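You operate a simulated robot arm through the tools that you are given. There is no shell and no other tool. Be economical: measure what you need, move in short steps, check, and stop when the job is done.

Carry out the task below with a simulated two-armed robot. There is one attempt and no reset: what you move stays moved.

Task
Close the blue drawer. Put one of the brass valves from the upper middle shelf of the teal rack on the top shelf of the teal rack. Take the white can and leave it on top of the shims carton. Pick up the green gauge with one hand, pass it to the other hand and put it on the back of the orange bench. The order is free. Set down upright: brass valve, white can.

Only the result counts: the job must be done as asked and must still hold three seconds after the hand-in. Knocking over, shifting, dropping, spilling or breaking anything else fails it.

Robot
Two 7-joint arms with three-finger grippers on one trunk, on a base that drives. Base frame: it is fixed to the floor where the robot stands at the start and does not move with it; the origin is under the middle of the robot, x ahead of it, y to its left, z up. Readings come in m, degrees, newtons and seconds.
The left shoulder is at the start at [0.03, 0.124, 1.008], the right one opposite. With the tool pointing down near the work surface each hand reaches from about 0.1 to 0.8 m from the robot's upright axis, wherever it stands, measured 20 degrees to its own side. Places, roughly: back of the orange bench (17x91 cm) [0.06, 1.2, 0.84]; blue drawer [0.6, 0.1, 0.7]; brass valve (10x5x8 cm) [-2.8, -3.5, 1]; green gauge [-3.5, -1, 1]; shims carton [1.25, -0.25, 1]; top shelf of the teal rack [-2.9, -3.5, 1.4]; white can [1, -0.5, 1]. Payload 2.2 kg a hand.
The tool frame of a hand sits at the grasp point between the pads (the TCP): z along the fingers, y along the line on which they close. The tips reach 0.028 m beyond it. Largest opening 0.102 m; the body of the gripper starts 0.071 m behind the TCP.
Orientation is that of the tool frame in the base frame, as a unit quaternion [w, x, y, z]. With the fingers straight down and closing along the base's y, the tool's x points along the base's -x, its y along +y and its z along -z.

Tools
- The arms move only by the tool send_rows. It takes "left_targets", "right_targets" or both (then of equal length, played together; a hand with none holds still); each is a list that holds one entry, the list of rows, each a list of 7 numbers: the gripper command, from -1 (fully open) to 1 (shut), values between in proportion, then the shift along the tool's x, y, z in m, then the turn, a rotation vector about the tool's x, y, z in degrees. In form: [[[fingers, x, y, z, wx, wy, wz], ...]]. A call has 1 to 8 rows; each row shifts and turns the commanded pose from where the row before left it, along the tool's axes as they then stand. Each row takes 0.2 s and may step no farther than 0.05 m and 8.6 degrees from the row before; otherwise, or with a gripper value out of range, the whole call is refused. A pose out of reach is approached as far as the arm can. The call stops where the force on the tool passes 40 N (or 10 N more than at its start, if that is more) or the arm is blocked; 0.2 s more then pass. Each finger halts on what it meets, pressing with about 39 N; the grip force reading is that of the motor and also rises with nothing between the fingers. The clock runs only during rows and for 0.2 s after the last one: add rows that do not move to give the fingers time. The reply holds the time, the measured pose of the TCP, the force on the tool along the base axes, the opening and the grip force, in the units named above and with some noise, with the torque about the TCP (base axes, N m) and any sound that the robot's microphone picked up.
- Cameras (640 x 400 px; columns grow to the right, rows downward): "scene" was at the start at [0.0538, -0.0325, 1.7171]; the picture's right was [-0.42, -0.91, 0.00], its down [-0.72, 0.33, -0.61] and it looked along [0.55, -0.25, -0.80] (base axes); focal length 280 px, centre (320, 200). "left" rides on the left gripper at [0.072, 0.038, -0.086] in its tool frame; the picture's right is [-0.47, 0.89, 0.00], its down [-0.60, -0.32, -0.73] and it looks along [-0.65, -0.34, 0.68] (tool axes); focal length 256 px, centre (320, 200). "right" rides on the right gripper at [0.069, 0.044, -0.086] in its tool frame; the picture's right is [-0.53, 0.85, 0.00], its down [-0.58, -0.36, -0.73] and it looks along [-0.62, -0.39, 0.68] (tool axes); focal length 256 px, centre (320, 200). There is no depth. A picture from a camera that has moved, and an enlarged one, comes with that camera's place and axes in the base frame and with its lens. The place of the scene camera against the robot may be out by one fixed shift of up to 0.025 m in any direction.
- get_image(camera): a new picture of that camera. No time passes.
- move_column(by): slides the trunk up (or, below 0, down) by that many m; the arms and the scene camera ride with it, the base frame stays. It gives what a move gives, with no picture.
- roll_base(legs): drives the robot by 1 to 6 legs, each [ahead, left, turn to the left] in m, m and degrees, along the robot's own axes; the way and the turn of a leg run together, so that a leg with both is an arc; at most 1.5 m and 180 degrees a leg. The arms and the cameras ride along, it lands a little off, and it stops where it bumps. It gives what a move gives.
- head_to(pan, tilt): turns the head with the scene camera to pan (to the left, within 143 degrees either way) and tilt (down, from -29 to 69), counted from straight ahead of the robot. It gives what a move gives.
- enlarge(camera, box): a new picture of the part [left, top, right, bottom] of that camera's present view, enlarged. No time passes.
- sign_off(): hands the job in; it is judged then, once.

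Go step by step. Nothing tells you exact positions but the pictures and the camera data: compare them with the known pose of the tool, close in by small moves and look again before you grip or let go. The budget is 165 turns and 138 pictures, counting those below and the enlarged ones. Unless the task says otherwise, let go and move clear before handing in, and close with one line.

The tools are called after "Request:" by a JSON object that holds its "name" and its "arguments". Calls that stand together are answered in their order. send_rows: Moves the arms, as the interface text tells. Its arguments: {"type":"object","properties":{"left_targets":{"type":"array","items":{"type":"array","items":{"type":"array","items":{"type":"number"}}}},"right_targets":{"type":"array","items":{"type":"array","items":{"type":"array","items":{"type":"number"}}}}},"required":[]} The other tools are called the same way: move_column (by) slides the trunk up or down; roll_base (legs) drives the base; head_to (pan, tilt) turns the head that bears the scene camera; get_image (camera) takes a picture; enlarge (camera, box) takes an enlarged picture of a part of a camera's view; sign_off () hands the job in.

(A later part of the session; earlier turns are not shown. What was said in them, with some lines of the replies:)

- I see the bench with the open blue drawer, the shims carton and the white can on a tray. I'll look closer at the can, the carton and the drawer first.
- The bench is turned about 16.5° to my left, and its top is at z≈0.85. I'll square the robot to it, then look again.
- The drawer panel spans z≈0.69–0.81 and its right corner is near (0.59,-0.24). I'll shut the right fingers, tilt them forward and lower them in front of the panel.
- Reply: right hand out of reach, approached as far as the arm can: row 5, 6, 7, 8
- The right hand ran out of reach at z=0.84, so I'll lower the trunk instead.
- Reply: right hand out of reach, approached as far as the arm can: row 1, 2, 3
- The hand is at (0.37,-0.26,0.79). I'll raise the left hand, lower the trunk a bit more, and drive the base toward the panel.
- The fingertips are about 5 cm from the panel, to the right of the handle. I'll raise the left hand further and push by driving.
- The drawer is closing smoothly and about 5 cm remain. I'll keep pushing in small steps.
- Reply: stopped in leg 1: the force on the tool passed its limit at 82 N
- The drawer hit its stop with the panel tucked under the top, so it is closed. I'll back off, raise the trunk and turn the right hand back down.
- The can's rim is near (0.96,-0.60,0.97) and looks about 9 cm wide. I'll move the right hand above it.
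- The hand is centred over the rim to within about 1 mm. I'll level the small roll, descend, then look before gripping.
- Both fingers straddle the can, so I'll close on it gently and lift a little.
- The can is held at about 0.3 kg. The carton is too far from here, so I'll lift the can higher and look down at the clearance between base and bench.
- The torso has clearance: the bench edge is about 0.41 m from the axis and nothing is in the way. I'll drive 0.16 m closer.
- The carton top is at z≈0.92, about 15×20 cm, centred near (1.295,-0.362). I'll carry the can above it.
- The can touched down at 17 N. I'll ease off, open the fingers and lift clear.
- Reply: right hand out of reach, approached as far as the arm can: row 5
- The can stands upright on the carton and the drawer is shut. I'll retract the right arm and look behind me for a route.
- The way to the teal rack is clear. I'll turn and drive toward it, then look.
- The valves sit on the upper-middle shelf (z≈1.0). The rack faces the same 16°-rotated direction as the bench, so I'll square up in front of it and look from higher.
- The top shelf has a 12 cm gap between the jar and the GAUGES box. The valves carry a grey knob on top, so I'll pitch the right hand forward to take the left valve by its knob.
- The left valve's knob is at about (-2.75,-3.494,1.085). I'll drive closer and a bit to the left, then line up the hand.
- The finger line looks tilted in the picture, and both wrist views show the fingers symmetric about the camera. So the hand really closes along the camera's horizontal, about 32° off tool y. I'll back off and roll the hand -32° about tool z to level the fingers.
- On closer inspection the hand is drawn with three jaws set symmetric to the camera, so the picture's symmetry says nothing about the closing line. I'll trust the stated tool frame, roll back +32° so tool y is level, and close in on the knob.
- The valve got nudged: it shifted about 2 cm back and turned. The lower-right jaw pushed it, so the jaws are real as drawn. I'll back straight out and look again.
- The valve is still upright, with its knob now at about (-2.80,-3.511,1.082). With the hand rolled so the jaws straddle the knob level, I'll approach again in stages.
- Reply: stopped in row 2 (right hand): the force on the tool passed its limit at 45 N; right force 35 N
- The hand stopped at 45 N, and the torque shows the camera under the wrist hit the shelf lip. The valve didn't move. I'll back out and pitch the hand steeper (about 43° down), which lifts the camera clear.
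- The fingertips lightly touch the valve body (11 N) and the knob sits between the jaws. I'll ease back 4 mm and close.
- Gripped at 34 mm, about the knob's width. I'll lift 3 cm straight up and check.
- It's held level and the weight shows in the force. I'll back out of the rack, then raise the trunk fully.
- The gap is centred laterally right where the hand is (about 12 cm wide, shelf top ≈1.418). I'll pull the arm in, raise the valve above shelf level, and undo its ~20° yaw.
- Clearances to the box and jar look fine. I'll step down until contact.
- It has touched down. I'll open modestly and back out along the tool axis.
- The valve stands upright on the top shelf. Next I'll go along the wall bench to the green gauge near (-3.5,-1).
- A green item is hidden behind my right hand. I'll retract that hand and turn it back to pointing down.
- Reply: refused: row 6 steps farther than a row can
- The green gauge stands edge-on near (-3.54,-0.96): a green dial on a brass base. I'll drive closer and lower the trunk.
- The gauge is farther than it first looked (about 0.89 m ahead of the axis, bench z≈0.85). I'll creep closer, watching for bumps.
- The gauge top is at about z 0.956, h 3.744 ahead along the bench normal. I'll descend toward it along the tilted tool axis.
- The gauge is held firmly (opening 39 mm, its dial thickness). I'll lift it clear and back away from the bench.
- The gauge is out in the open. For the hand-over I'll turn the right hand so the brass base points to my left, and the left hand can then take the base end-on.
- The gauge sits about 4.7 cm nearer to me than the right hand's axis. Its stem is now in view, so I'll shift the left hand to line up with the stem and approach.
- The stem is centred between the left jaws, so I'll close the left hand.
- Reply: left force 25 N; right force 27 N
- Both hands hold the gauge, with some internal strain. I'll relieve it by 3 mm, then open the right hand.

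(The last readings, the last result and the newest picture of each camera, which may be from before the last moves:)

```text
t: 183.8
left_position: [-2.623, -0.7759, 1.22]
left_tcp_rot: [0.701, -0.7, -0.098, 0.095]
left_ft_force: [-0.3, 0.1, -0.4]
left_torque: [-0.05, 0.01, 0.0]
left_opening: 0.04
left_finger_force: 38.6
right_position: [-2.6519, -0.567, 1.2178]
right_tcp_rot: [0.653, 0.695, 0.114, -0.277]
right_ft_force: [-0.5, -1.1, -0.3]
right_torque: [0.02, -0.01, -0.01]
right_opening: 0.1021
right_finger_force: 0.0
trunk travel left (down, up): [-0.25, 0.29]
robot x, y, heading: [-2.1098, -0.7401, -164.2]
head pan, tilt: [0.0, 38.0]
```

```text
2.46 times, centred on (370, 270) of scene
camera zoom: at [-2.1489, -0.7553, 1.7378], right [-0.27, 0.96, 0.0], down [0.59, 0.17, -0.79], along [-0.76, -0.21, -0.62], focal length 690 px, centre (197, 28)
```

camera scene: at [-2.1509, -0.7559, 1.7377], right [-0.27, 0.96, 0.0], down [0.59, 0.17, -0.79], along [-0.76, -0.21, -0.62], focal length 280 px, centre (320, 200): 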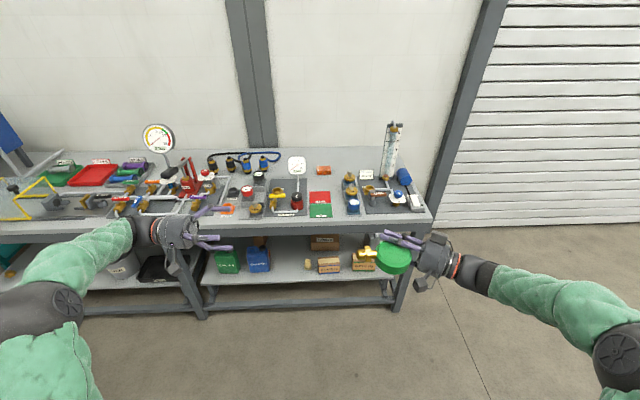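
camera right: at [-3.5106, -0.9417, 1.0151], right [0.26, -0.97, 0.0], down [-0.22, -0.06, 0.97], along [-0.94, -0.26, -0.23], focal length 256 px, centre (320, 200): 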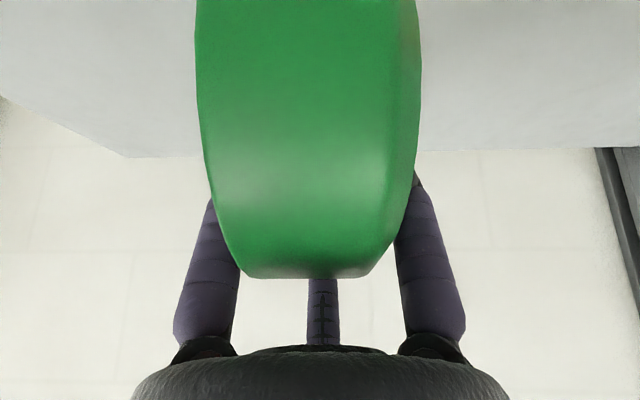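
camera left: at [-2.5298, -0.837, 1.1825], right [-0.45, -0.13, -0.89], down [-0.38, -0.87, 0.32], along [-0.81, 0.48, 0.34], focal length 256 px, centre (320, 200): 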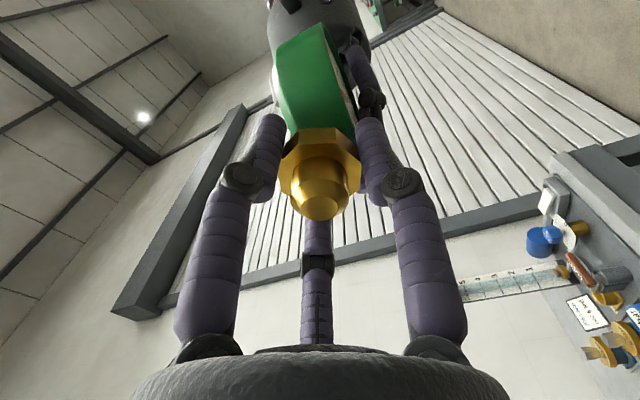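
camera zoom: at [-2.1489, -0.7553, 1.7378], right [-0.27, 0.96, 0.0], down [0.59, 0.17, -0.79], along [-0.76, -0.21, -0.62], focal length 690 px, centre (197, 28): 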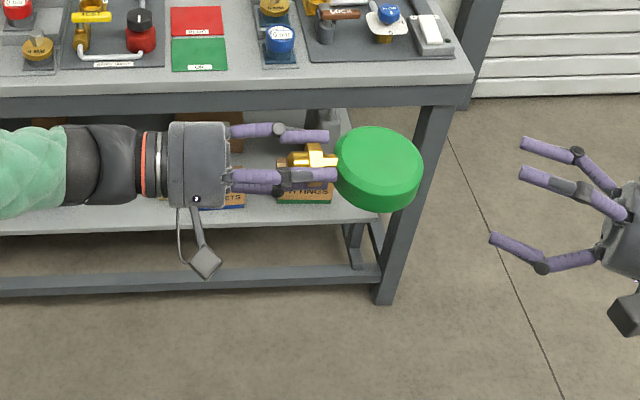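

The gauge is now in the left hand. I'll drive back to the open middle, turn toward the orange bench and look.

Request:
{"name": "roll_base", "arguments": {"legs": [[0, 0.4, 0], [-1.4, 0, 0], [-0.55, 0, 0], [0, 0, -89.6]]}}

Request:
{"name": "head_to", "arguments": {"pan": 0, "tilt": 25}}

Request:
{"name": "get_image", "arguments": {"camera": "scene"}}

```text
t: 199.4
left_position: [-0.1711, -0.1074, 1.2187]
left_tcp_rot: [-0.559, 0.562, -0.43, 0.431]
left_ft_force: [0.6, -0.1, -0.6]
left_torque: [0.02, 0.05, 0.02]
left_opening: 0.0405
left_finger_force: 39.0
right_position: [0.0364, -0.0813, 1.2192]
right_tcp_rot: [-0.262, -0.57, 0.414, 0.659]
right_ft_force: [-0.8, -0.2, -0.2]
right_torque: [-0.01, -0.04, 0.01]
right_opening: 0.1018
right_finger_force: 0.1
trunk travel left (down, up): [-0.25, 0.29]
robot x, y, heading: [-0.1392, -0.6212, 105.1]
head pan, tilt: [0.0, 38.0]
```

```text
t: 200.1
left_position: [-0.1718, -0.1073, 1.2201]
left_tcp_rot: [-0.56, 0.562, -0.429, 0.431]
left_ft_force: [-0.2, -0.3, 0.5]
left_torque: [-0.02, 0.06, -0.02]
left_opening: 0.0406
left_finger_force: 38.3
right_position: [0.036, -0.0814, 1.2193]
right_tcp_rot: [-0.263, -0.57, 0.414, 0.659]
right_ft_force: [-1.4, -0.1, -0.4]
right_torque: [0.01, -0.06, 0.02]
right_opening: 0.102
right_finger_force: 0.0
trunk travel left (down, up): [-0.25, 0.29]
robot x, y, heading: [-0.1399, -0.6192, 105.1]
head pan, tilt: [0.0, 25.0]
```

```text
19 pictures are left
camera scene: at [-0.1399, -0.5624, 1.758], right [0.97, 0.26, 0.0], down [0.11, -0.41, -0.91], along [-0.24, 0.87, -0.42], focal length 280 px, centre (320, 200)
```

scene: 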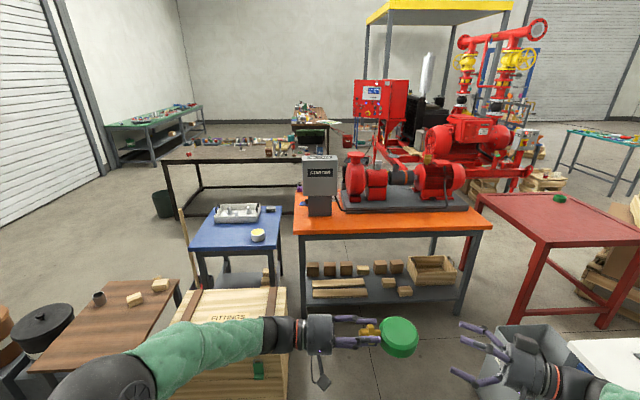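

The target strip, projected from its given centre, is the clear edge strip of the orange bench on my side of the pump. I'll drive between the crate and the bin toward it.

Request:
{"name": "roll_base", "arguments": {"legs": [[0.5, -0.334, 0.9], [0.45, 0, 0]]}}

Request:
{"name": "head_to", "arguments": {"pan": -5, "tilt": 45}}

Request:
{"name": "get_image", "arguments": {"camera": "scene"}}

```text
t: 205.8
left_position: [-0.1061, 0.8985, 1.2193]
left_tcp_rot: [-0.561, 0.565, -0.427, 0.429]
left_ft_force: [-0.1, 0.7, 0.3]
left_torque: [-0.01, 0.05, -0.05]
left_opening: 0.0399
left_finger_force: 39.2
right_position: [0.1014, 0.9286, 1.2187]
right_tcp_rot: [-0.266, -0.572, 0.411, 0.658]
right_ft_force: [0.0, 0.3, 0.2]
right_torque: [-0.01, 0.03, 0.0]
right_opening: 0.102
right_finger_force: 0.1
trunk travel left (down, up): [-0.25, 0.29]
robot x, y, heading: [-0.0681, 0.3818, 105.5]
head pan, tilt: [0.0, 25.0]
```

```text
t: 206.7
left_position: [-0.1062, 0.8997, 1.2197]
left_tcp_rot: [-0.562, 0.564, -0.426, 0.429]
left_ft_force: [0.7, 0.1, -0.9]
left_torque: [-0.01, 0.05, 0.01]
left_opening: 0.0405
left_finger_force: 38.8
right_position: [0.1012, 0.9273, 1.2192]
right_tcp_rot: [-0.265, -0.572, 0.412, 0.658]
right_ft_force: [0.7, 0.0, 0.8]
right_torque: [-0.03, -0.04, -0.03]
right_opening: 0.1021
right_finger_force: 0.1
trunk travel left (down, up): [-0.25, 0.29]
robot x, y, heading: [-0.0666, 0.3827, 105.5]
head pan, tilt: [-5.0, 45.0]
```

```text
18 pictures are left
camera scene: at [-0.0605, 0.4355, 1.7276], right [0.98, 0.18, 0.0], down [0.13, -0.69, -0.71], along [-0.13, 0.7, -0.71], focal length 280 px, centre (320, 200)
```

scene: 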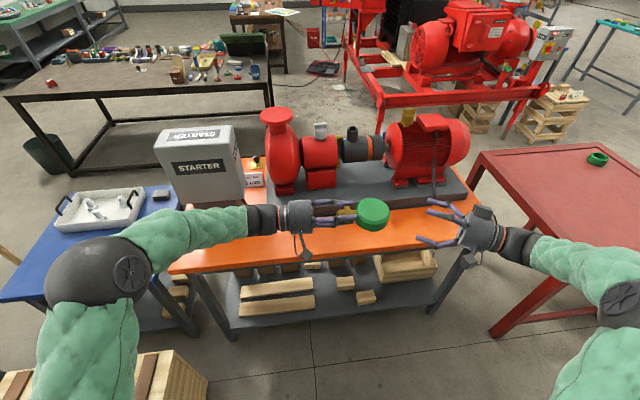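

The strip is clear in front of the pump plate. I'll tilt the gauge 18° nose-down, move slightly right and closer, and reach over the strip.

Request:
{"name": "send_rows", "arguments": {"left_targets": [[[1, 0, 0, 0, -6, 0, 0], [1, 0, 0, 0, -6, 0, 0], [1, 0, 0, 0, -6, 0, 0], [1, -0.045, 0, 0, 0, 0, 0], [1, -0.045, 0, 0, 0, 0, 0], [1, -0.045, 0, 0, 0, 0, 0], [1, -0.045, 0, 0, 0, 0, 0]]]}}

Request:
{"name": "roll_base", "arguments": {"legs": [[0.05, -0.08, 0]]}}

Request:
{"name": "get_image", "arguments": {"camera": "scene"}}

```text
t: 208.3
left_position: [-0.1529, 1.0757, 1.2184]
left_tcp_rot: [-0.466, 0.646, -0.489, 0.357]
left_ft_force: [-0.2, 0.7, -1.2]
left_torque: [-0.02, -0.02, -0.06]
left_opening: 0.0403
left_finger_force: 39.3
right_position: [0.1008, 0.9304, 1.2189]
right_tcp_rot: [-0.266, -0.572, 0.412, 0.658]
right_ft_force: [-0.1, 0.7, 0.1]
right_torque: [0.04, 0.01, 0.01]
right_opening: 0.1019
right_finger_force: 0.0
trunk travel left (down, up): [-0.25, 0.29]
robot x, y, heading: [-0.0687, 0.3842, 105.6]
head pan, tilt: [-5.0, 45.0]
```

```text
t: 209.4
left_position: [-0.0889, 1.1445, 1.2191]
left_tcp_rot: [-0.467, 0.645, -0.489, 0.357]
left_ft_force: [0.3, 0.5, 0.1]
left_torque: [0.01, 0.0, -0.05]
left_opening: 0.0406
left_finger_force: 38.9
right_position: [0.1644, 0.999, 1.2192]
right_tcp_rot: [-0.265, -0.572, 0.412, 0.658]
right_ft_force: [0.5, 0.3, 0.1]
right_torque: [0.0, 0.04, 0.03]
right_opening: 0.1024
right_finger_force: 0.0
trunk travel left (down, up): [-0.25, 0.29]
robot x, y, heading: [-0.0062, 0.4549, 105.5]
head pan, tilt: [-5.0, 45.0]
```

```text
17 pictures are left
camera scene: at [0.0042, 0.5068, 1.7275], right [0.98, 0.18, 0.0], down [0.13, -0.7, -0.71], along [-0.13, 0.69, -0.71], focal length 280 px, centre (320, 200)
```

scene: 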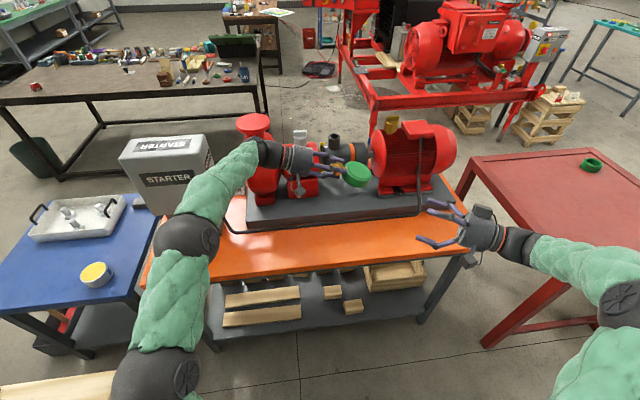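

The hand is over the strip line. I'll raise the trunk a little to keep the elbow high, then lower the arm in stages.

Request:
{"name": "move_column", "arguments": {"by": 0.15}}

Request:
{"name": "send_rows", "arguments": {"left_targets": [[[1, 0.003, 0.0428, 0.0139, 0, 0, 0], [1, 0.003, 0.0428, 0.0139, 0, 0, 0], [1, 0.003, 0.0428, 0.0139, 0, 0, 0], [1, 0, 0.0428, 0.0139, 0, 0, 0], [1, 0, 0.0428, 0.0139, 0, 0, 0], [1, 0, 0.0428, 0.0139, 0, 0, 0], [1, 0, 0.0428, 0.0139, 0, 0, 0]]]}}

Request:
{"name": "get_image", "arguments": {"camera": "scene"}}

```text
t: 211.2
left_position: [-0.0896, 1.1438, 1.3684]
left_tcp_rot: [-0.467, 0.645, -0.489, 0.356]
left_ft_force: [0.0, -0.4, -2.1]
left_torque: [0.02, 0.05, -0.03]
left_opening: 0.0402
left_finger_force: 39.1
right_position: [0.1631, 0.9965, 1.3681]
right_tcp_rot: [-0.266, -0.571, 0.412, 0.658]
right_ft_force: [0.3, -0.3, -0.6]
right_torque: [0.0, -0.01, -0.01]
right_opening: 0.1021
right_finger_force: 0.1
trunk travel left (down, up): [-0.4, 0.14]
robot x, y, heading: [-0.005, 0.4564, 105.6]
head pan, tilt: [-5.0, 45.0]
```

```text
t: 212.8
left_position: [-0.0882, 1.1339, 1.0546]
left_tcp_rot: [-0.467, 0.645, -0.489, 0.356]
left_ft_force: [0.2, 0.7, -1.4]
left_torque: [-0.03, 0.1, -0.02]
left_opening: 0.0401
left_finger_force: 39.1
right_position: [0.1648, 0.9986, 1.3676]
right_tcp_rot: [-0.266, -0.571, 0.412, 0.658]
right_ft_force: [0.7, 0.1, -0.7]
right_torque: [0.04, -0.03, -0.02]
right_opening: 0.102
right_finger_force: 0.0
trunk travel left (down, up): [-0.4, 0.14]
robot x, y, heading: [-0.0054, 0.4517, 105.9]
head pan, tilt: [-5.0, 45.0]
```

```text
16 pictures are left
camera scene: at [0.0027, 0.5067, 1.8775], right [0.98, 0.18, 0.0], down [0.13, -0.7, -0.71], along [-0.13, 0.69, -0.71], focal length 280 px, centre (320, 200)
```

scene: 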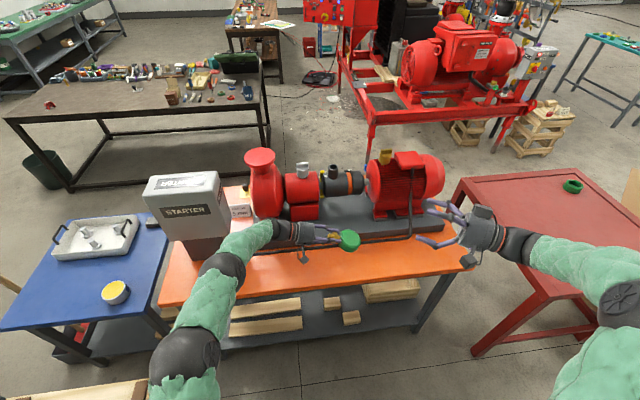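

Request:
{"name": "send_rows", "arguments": {"left_targets": [[[1, 0, 0.038, 0.0124, 0, 0, 0], [1, 0, 0.038, 0.0124, 0, 0, 0], [1, 0, 0.0266, 0.0087, 0, 0, 0], [1, 0, 0, 0, 0, 0, 0]]]}}

Request:
{"name": "enlarge", "arguments": {"camera": "scene", "box": [180, 190, 420, 320]}}

Request:
{"name": "get_image", "arguments": {"camera": "left"}}

```text
t: 213.8
left_position: [-0.0879, 1.1324, 0.9461]
left_tcp_rot: [-0.467, 0.645, -0.488, 0.357]
left_ft_force: [-0.2, -0.6, -2.1]
left_torque: [0.02, 0.0, 0.01]
left_opening: 0.0405
left_finger_force: 38.9
right_position: [0.1639, 0.9971, 1.3695]
right_tcp_rot: [-0.266, -0.572, 0.412, 0.658]
right_ft_force: [-0.3, -0.1, -0.8]
right_torque: [-0.02, 0.0, -0.03]
right_opening: 0.1019
right_finger_force: 0.1
trunk travel left (down, up): [-0.4, 0.14]
robot x, y, heading: [-0.0055, 0.4565, 105.8]
head pan, tilt: [-5.0, 45.0]
```

```text
2.67 times, centred on (300, 255) of scene
camera zoom: at [0.0029, 0.5052, 1.8776], right [0.98, 0.18, 0.0], down [0.13, -0.69, -0.71], along [-0.13, 0.69, -0.71], focal length 747 px, centre (373, 53)
```

zoom: 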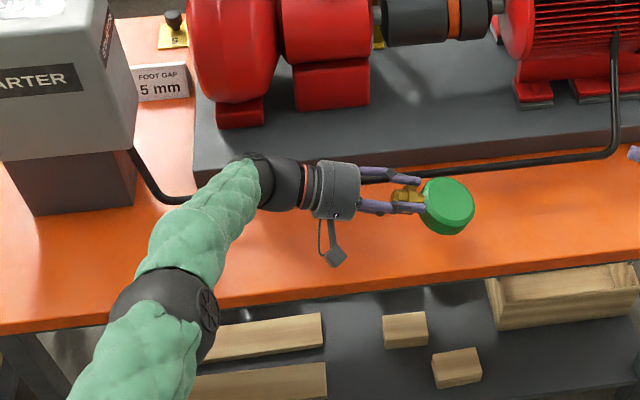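

```text
14 pictures are left
camera left: at [-0.1589, 1.0393, 0.9366], right [-0.39, 0.37, -0.84], down [-0.74, 0.42, 0.53], along [0.55, 0.83, 0.11], focal length 256 px, centre (320, 200)
```

left: 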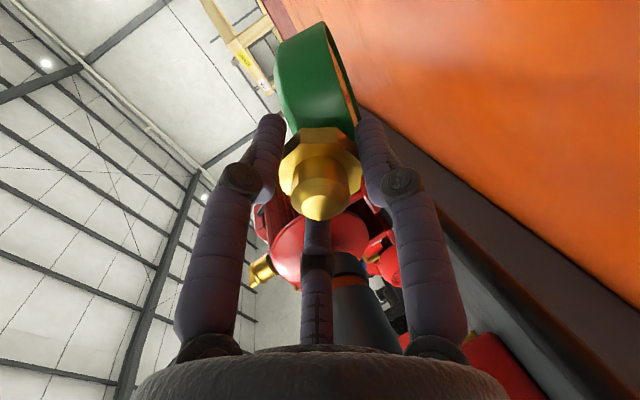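

The gauge is just above the strip, clear of the cable and plate. I'll centre it on the strip and lower gently until contact.

Request:
{"name": "send_rows", "arguments": {"left_targets": [[[1, -0.022, 0, 0, 0, 0, 0], [1, 0, 0.0143, 0.0046, 0, 0, 0], [1, 0, 0.0143, 0.0046, 0, 0, 0], [1, 0, 0, 0, 0, 0, 0]]]}}

Request:
{"name": "send_rows", "arguments": {"left_targets": [[[1, 0, 0.0048, 0.0015, 0, 0, 0], [1, 0, 0.0048, 0.0015, 0, 0, 0], [1, 0, 0, 0, 0, 0, 0]]]}}

Request:
{"name": "enlarge", "arguments": {"camera": "scene", "box": [240, 200, 400, 310]}}

```text
t: 214.8
left_position: [-0.0916, 1.1334, 0.9222]
left_tcp_rot: [-0.468, 0.645, -0.489, 0.355]
left_ft_force: [0.1, -0.5, -1.9]
left_torque: [0.01, 0.05, 0.01]
left_opening: 0.0405
left_finger_force: 38.6
left hand out of reach, approached as far as the arm can: row 1, 2, 3
right_position: [0.1651, 0.9983, 1.3697]
right_tcp_rot: [-0.266, -0.572, 0.411, 0.658]
right_ft_force: [-0.6, -0.2, 0.8]
right_torque: [-0.02, -0.01, -0.03]
right_opening: 0.1018
right_finger_force: 0.0
trunk travel left (down, up): [-0.4, 0.14]
robot x, y, heading: [-0.0045, 0.4559, 105.8]
head pan, tilt: [-5.0, 45.0]
```

```text
t: 215.6
left_position: [-0.09, 1.1299, 0.9144]
left_tcp_rot: [-0.468, 0.645, -0.489, 0.356]
left_ft_force: [0.0, 0.1, -2.1]
left_torque: [-0.03, 0.03, 0.01]
left_opening: 0.0403
left_finger_force: 39.1
left hand out of reach, approached as far as the arm can: row 2
right_position: [0.165, 0.9976, 1.3678]
right_tcp_rot: [-0.266, -0.572, 0.411, 0.658]
right_ft_force: [0.4, -0.2, 0.2]
right_torque: [-0.01, 0.0, 0.01]
right_opening: 0.102
right_finger_force: 0.0
trunk travel left (down, up): [-0.4, 0.14]
robot x, y, heading: [-0.009, 0.4549, 105.8]
head pan, tilt: [-5.0, 45.0]
```

```text
3.64 times, centred on (320, 255) of scene
camera zoom: at [0.0033, 0.5055, 1.8775], right [0.98, 0.18, 0.0], down [0.13, -0.7, -0.71], along [-0.13, 0.69, -0.71], focal length 1018 px, centre (320, 0)
```

zoom: 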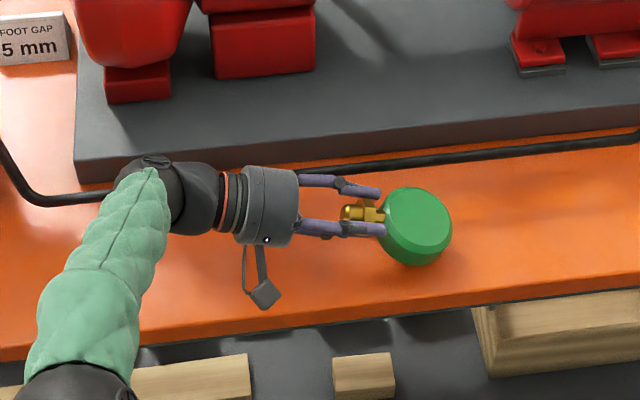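

The arm is at its reach limit, so I'll finish with the base (3 cm ahead) and the trunk (down).

Request:
{"name": "roll_base", "arguments": {"legs": [[0.03, 0, 0]]}}

Request:
{"name": "move_column", "arguments": {"by": -0.01}}

Request:
{"name": "enlarge", "arguments": {"camera": "scene", "box": [240, 200, 400, 310]}}

```text
t: 216.4
left_position: [-0.098, 1.1587, 0.9137]
left_tcp_rot: [-0.466, 0.645, -0.49, 0.356]
left_ft_force: [0.0, 0.1, -2.2]
left_torque: [-0.01, -0.04, -0.01]
left_opening: 0.0404
left_finger_force: 38.7
right_position: [0.1568, 1.0261, 1.3687]
right_tcp_rot: [-0.267, -0.571, 0.412, 0.658]
right_ft_force: [0.5, 0.3, 0.0]
right_torque: [0.0, 0.02, 0.05]
right_opening: 0.1021
right_finger_force: 0.0
trunk travel left (down, up): [-0.4, 0.14]
robot x, y, heading: [-0.0141, 0.4847, 105.7]
head pan, tilt: [-5.0, 45.0]
```

```text
t: 217.0
left_position: [-0.0975, 1.1586, 0.9029]
left_tcp_rot: [-0.467, 0.645, -0.489, 0.356]
left_ft_force: [-1.2, 0.8, -1.7]
left_torque: [-0.03, 0.02, -0.02]
left_opening: 0.0402
left_finger_force: 39.5
right_position: [0.1564, 1.0264, 1.3586]
right_tcp_rot: [-0.267, -0.571, 0.412, 0.658]
right_ft_force: [-0.3, 0.4, 0.1]
right_torque: [0.01, 0.01, -0.02]
right_opening: 0.1019
right_finger_force: 0.1
trunk travel left (down, up): [-0.39, 0.15]
robot x, y, heading: [-0.0136, 0.4849, 105.8]
head pan, tilt: [-5.0, 45.0]
```

```text
3.64 times, centred on (320, 255) of scene
camera zoom: at [-0.0053, 0.5353, 1.8674], right [0.98, 0.18, 0.0], down [0.13, -0.7, -0.71], along [-0.13, 0.69, -0.71], focal length 1018 px, centre (320, 0)
```

zoom: 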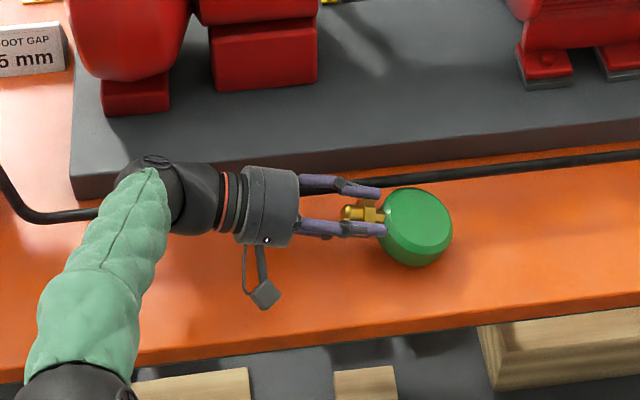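

Request:
{"name": "move_column", "arguments": {"by": -0.006}}

Request:
{"name": "move_column", "arguments": {"by": -0.005}}

```text
t: 217.5
left_position: [-0.0981, 1.1593, 0.8977]
left_tcp_rot: [-0.467, 0.645, -0.489, 0.357]
left_ft_force: [0.9, 0.2, -2.1]
left_torque: [-0.02, 0.08, 0.02]
left_opening: 0.0403
left_finger_force: 39.2
right_position: [0.1561, 1.0261, 1.3534]
right_tcp_rot: [-0.266, -0.572, 0.411, 0.658]
right_ft_force: [-0.8, 0.4, -0.6]
right_torque: [0.01, 0.02, -0.01]
right_opening: 0.1021
right_finger_force: 0.2
trunk travel left (down, up): [-0.384, 0.156]
robot x, y, heading: [-0.0179, 0.4811, 105.6]
head pan, tilt: [-5.0, 45.0]
```

```text
t: 218.1
left_position: [-0.0989, 1.1579, 0.8948]
left_tcp_rot: [-0.468, 0.644, -0.489, 0.355]
left_ft_force: [0.3, -2.6, 6.9]
left_torque: [0.05, -0.92, -0.19]
left_opening: 0.0406
left_finger_force: 39.2
right_position: [0.157, 1.0247, 1.3479]
right_tcp_rot: [-0.265, -0.572, 0.412, 0.658]
right_ft_force: [0.0, 0.1, 0.3]
right_torque: [0.01, 0.01, 0.01]
right_opening: 0.102
right_finger_force: 0.0
trunk travel left (down, up): [-0.379, 0.161]
robot x, y, heading: [-0.018, 0.4825, 105.5]
head pan, tilt: [-5.0, 45.0]
```

The dial rim touches the bench. I'll flatten the tilt a bit and lower again so the release is gentle.

Request:
{"name": "send_rows", "arguments": {"left_targets": [[[1, 0, 0, 0, 3, 0, 0], [1, 0, 0, 0, 3, 0, 0], [1, 0, 0, 0, 0, 0, 0]]]}}

Request:
{"name": "move_column", "arguments": {"by": -0.007}}

Request:
{"name": "get_image", "arguments": {"camera": "left"}}

```text
t: 218.8
left_position: [-0.0983, 1.1483, 0.8968]
left_tcp_rot: [-0.5, 0.621, -0.469, 0.381]
left_ft_force: [0.6, 0.5, -2.1]
left_torque: [-0.01, 0.02, -0.03]
left_opening: 0.0403
left_finger_force: 38.9
left hand out of reach, approached as far as the arm can: row 1, 2
right_position: [0.1575, 1.0257, 1.3469]
right_tcp_rot: [-0.266, -0.572, 0.412, 0.658]
right_ft_force: [0.9, -0.1, 0.3]
right_torque: [0.01, -0.04, 0.0]
right_opening: 0.1019
right_finger_force: 0.0
trunk travel left (down, up): [-0.379, 0.161]
robot x, y, heading: [-0.0142, 0.4839, 105.5]
head pan, tilt: [-5.0, 45.0]
```

```text
t: 219.4
left_position: [-0.0974, 1.1484, 0.8889]
left_tcp_rot: [-0.5, 0.62, -0.469, 0.381]
left_ft_force: [0.0, -0.9, -2.3]
left_torque: [0.0, 0.05, -0.02]
left_opening: 0.0402
left_finger_force: 38.8
right_position: [0.1563, 1.0248, 1.341]
right_tcp_rot: [-0.265, -0.572, 0.411, 0.658]
right_ft_force: [0.1, -0.3, 0.7]
right_torque: [0.02, 0.02, 0.0]
right_opening: 0.1022
right_finger_force: 0.2
trunk travel left (down, up): [-0.372, 0.168]
robot x, y, heading: [-0.0113, 0.481, 105.9]
head pan, tilt: [-5.0, 45.0]
```

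```text
11 pictures are left
camera left: at [-0.1667, 1.0556, 0.8703], right [-0.3, 0.4, -0.87], down [-0.79, 0.41, 0.46], along [0.54, 0.82, 0.19], focal length 256 px, centre (320, 200)
```

left: 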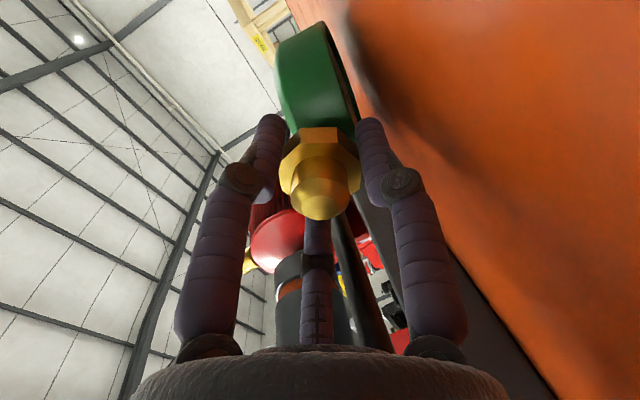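

Request:
{"name": "move_column", "arguments": {"by": -0.004}}

Request:
{"name": "move_column", "arguments": {"by": -0.003}}

```text
t: 219.9
left_position: [-0.0963, 1.1489, 0.8862]
left_tcp_rot: [-0.5, 0.62, -0.47, 0.381]
left_ft_force: [-0.2, 0.1, -1.8]
left_torque: [-0.02, 0.0, 0.02]
left_opening: 0.0402
left_finger_force: 39.0
right_position: [0.1575, 1.0255, 1.3363]
right_tcp_rot: [-0.266, -0.572, 0.411, 0.658]
right_ft_force: [0.5, 0.4, 0.6]
right_torque: [0.03, 0.01, -0.01]
right_opening: 0.1022
right_finger_force: 0.1
trunk travel left (down, up): [-0.368, 0.172]
robot x, y, heading: [-0.0155, 0.4815, 105.7]
head pan, tilt: [-5.0, 45.0]
```

```text
t: 220.5
left_position: [-0.0962, 1.1495, 0.8839]
left_tcp_rot: [-0.501, 0.619, -0.47, 0.381]
left_ft_force: [-0.2, -1.3, 3.8]
left_torque: [0.04, -0.6, -0.18]
left_opening: 0.0402
left_finger_force: 39.1
right_position: [0.1563, 1.0245, 1.3333]
right_tcp_rot: [-0.265, -0.572, 0.411, 0.658]
right_ft_force: [-0.7, -0.2, -0.6]
right_torque: [0.01, -0.05, -0.02]
right_opening: 0.102
right_finger_force: 0.1
trunk travel left (down, up): [-0.365, 0.175]
robot x, y, heading: [-0.017, 0.4812, 105.5]
head pan, tilt: [-5.0, 45.0]
```

The rim is in contact. I'll open only partway, since one jaw sits under the stem, and slide the hand off to the left.

Request:
{"name": "send_rows", "arguments": {"left_targets": [[[0.1, 0, 0, 0, 0, 0, 0], [0, 0, 0, 0, 0, 0, 0], [-0.1, 0, 0, 0, 0, 0, 0], [-0.1, 0, 0, 0, 0, 0, 0]]]}}

Request:
{"name": "enlarge", "arguments": {"camera": "scene", "box": [240, 200, 400, 310]}}

```text
t: 221.5
left_position: [-0.0958, 1.1493, 0.8832]
left_tcp_rot: [-0.5, 0.62, -0.469, 0.381]
left_ft_force: [1.1, 0.2, 1.0]
left_torque: [0.04, -0.1, -0.02]
left_opening: 0.056
left_finger_force: 0.0
right_position: [0.1572, 1.0253, 1.3337]
right_tcp_rot: [-0.265, -0.572, 0.412, 0.658]
right_ft_force: [0.6, -0.2, -0.5]
right_torque: [0.01, 0.03, 0.0]
right_opening: 0.1019
right_finger_force: 0.1
trunk travel left (down, up): [-0.365, 0.175]
robot x, y, heading: [-0.0138, 0.4824, 105.7]
head pan, tilt: [-5.0, 45.0]
```

```text
3.64 times, centred on (320, 255) of scene
camera zoom: at [-0.0046, 0.5334, 1.8425], right [0.98, 0.18, 0.0], down [0.13, -0.7, -0.71], along [-0.13, 0.69, -0.71], focal length 1018 px, centre (320, 0)
```

zoom: 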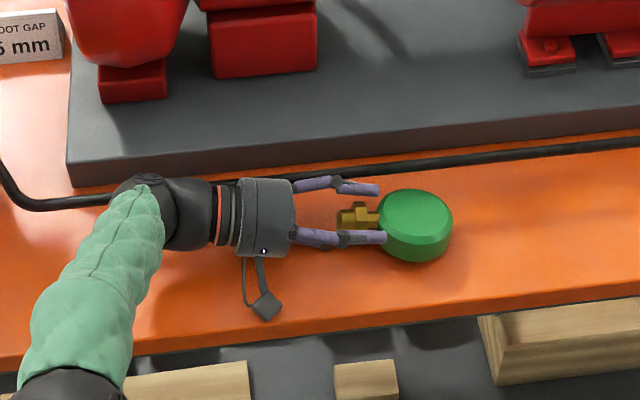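

Request:
{"name": "roll_base", "arguments": {"legs": [[0, 0.1, 0]]}}

Request:
{"name": "enlarge", "arguments": {"camera": "scene", "box": [240, 190, 420, 310]}}

```text
t: 222.6
left_position: [-0.194, 1.1217, 0.8827]
left_tcp_rot: [-0.501, 0.62, -0.468, 0.382]
left_ft_force: [3.2, 1.8, 0.9]
left_torque: [0.09, -0.4, 0.06]
left_opening: 0.0558
left_finger_force: 0.0
right_position: [0.0596, 0.9982, 1.3335]
right_tcp_rot: [-0.266, -0.572, 0.411, 0.658]
right_ft_force: [-0.1, 0.7, -0.5]
right_torque: [0.01, -0.01, -0.05]
right_opening: 0.1019
right_finger_force: 0.0
trunk travel left (down, up): [-0.365, 0.175]
robot x, y, heading: [-0.1135, 0.4542, 105.6]
head pan, tilt: [-5.0, 45.0]
```

```text
3.33 times, centred on (330, 250) of scene
camera zoom: at [-0.102, 0.5063, 1.8425], right [0.98, 0.19, 0.0], down [0.13, -0.69, -0.71], along [-0.13, 0.69, -0.71], focal length 934 px, centre (287, 33)
```

zoom: 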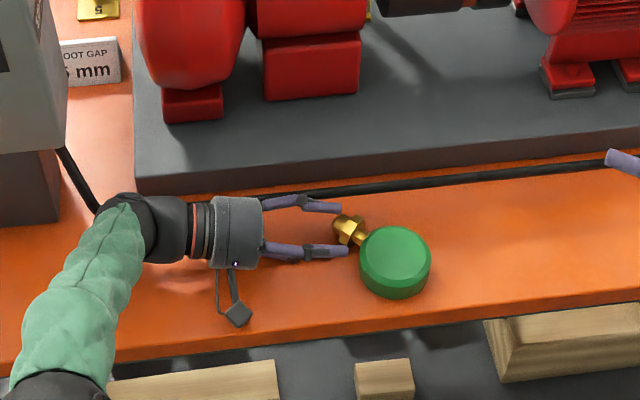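

Request:
{"name": "roll_base", "arguments": {"legs": [[0, 0.06, 0]]}}

Request:
{"name": "enlarge", "arguments": {"camera": "scene", "box": [240, 190, 420, 310]}}

```text
t: 223.6
left_position: [-0.2514, 1.1055, 0.8829]
left_tcp_rot: [-0.5, 0.62, -0.469, 0.382]
left_ft_force: [0.5, -0.3, 0.3]
left_torque: [-0.02, 0.05, 0.05]
left_opening: 0.056
left_finger_force: 0.1
right_position: [0.0013, 0.9815, 1.335]
right_tcp_rot: [-0.266, -0.573, 0.411, 0.657]
right_ft_force: [-0.9, 1.0, 0.8]
right_torque: [-0.02, -0.01, -0.04]
right_opening: 0.1024
right_finger_force: 0.0
trunk travel left (down, up): [-0.365, 0.175]
robot x, y, heading: [-0.1628, 0.4407, 105.7]
head pan, tilt: [-5.0, 45.0]
```

```text
3.33 times, centred on (330, 250) of scene
camera zoom: at [-0.16, 0.4899, 1.8425], right [0.98, 0.19, 0.0], down [0.13, -0.69, -0.71], along [-0.13, 0.69, -0.71], focal length 934 px, centre (287, 33)
```

zoom: 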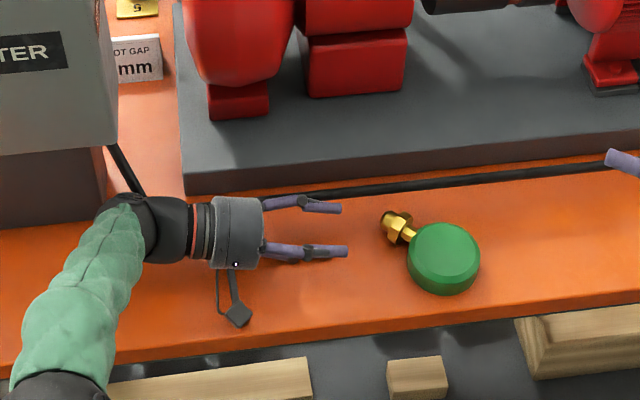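

The gauge lies on the strip, free of the hand. I'll back straight away from the bench, then raise.

Request:
{"name": "roll_base", "arguments": {"legs": [[-0.35, 0, 0]]}}

Request:
{"name": "move_column", "arguments": {"by": 0.1}}

Request:
{"name": "head_to", "arguments": {"pan": -5, "tilt": 35}}

Request:
{"name": "get_image", "arguments": {"camera": "scene"}}

```text
t: 225.8
left_position: [-0.1562, 0.7729, 0.8827]
left_tcp_rot: [-0.5, 0.62, -0.47, 0.381]
left_ft_force: [0.3, -0.1, -0.4]
left_torque: [-0.02, 0.0, 0.02]
left_opening: 0.0563
left_finger_force: 0.0
right_position: [0.0981, 0.6504, 1.3343]
right_tcp_rot: [-0.266, -0.572, 0.411, 0.658]
right_ft_force: [1.0, -0.4, 0.3]
right_torque: [-0.03, -0.01, -0.03]
right_opening: 0.1019
right_finger_force: 0.1
trunk travel left (down, up): [-0.365, 0.175]
robot x, y, heading: [-0.0719, 0.108, 105.8]
head pan, tilt: [-5.0, 45.0]
```

```text
t: 227.2
left_position: [-0.1557, 0.7741, 0.9815]
left_tcp_rot: [-0.501, 0.62, -0.469, 0.38]
left_ft_force: [0.9, 0.8, 0.5]
left_torque: [0.01, 0.01, -0.03]
left_opening: 0.056
left_finger_force: 0.1
right_position: [0.0973, 0.6519, 1.4331]
right_tcp_rot: [-0.267, -0.571, 0.412, 0.658]
right_ft_force: [-0.5, 0.1, 0.0]
right_torque: [0.02, 0.0, -0.03]
right_opening: 0.1022
right_finger_force: 0.1
trunk travel left (down, up): [-0.465, 0.075]
robot x, y, heading: [-0.0721, 0.1105, 105.6]
head pan, tilt: [-5.0, 45.0]
```

```text
t: 227.9
left_position: [-0.1563, 0.7751, 0.9831]
left_tcp_rot: [-0.501, 0.619, -0.469, 0.382]
left_ft_force: [0.4, -0.6, 0.9]
left_torque: [-0.01, 0.0, 0.01]
left_opening: 0.0562
left_finger_force: 0.2
right_position: [0.0972, 0.651, 1.4352]
right_tcp_rot: [-0.266, -0.572, 0.412, 0.658]
right_ft_force: [0.1, -0.1, 0.2]
right_torque: [0.01, -0.01, -0.01]
right_opening: 0.1018
right_finger_force: 0.0
trunk travel left (down, up): [-0.465, 0.075]
robot x, y, heading: [-0.0734, 0.1078, 105.9]
head pan, tilt: [-5.0, 35.0]
```

```text
7 pictures are left
camera scene: at [-0.0654, 0.1658, 1.9573], right [0.98, 0.19, 0.0], down [0.11, -0.56, -0.82], along [-0.15, 0.8, -0.57], focal length 280 px, centre (320, 200)
```

scene: 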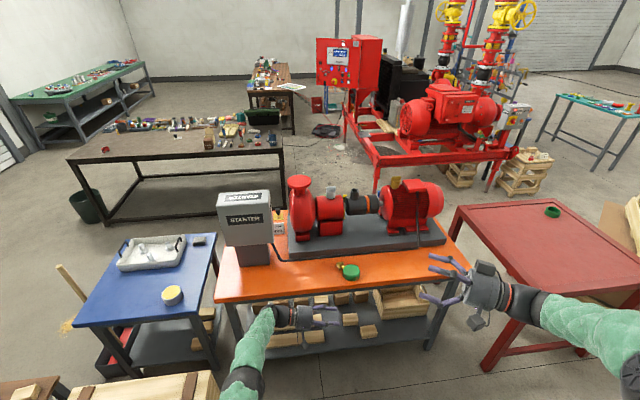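

The gauge lies on the target strip and both hands are clear. The drawer is shut, the valve stands on the top shelf and the can is on the carton, so I'm handing in.

Request:
{"name": "sign_off", "arguments": {}}

```text
The job is handed in.
```

All four jobs are done and handed in: the drawer is closed, a brass valve is upright on the top shelf, the white can is upright on the carton, and the green gauge, passed from right hand to left, is lying on the orange bench's back strip.
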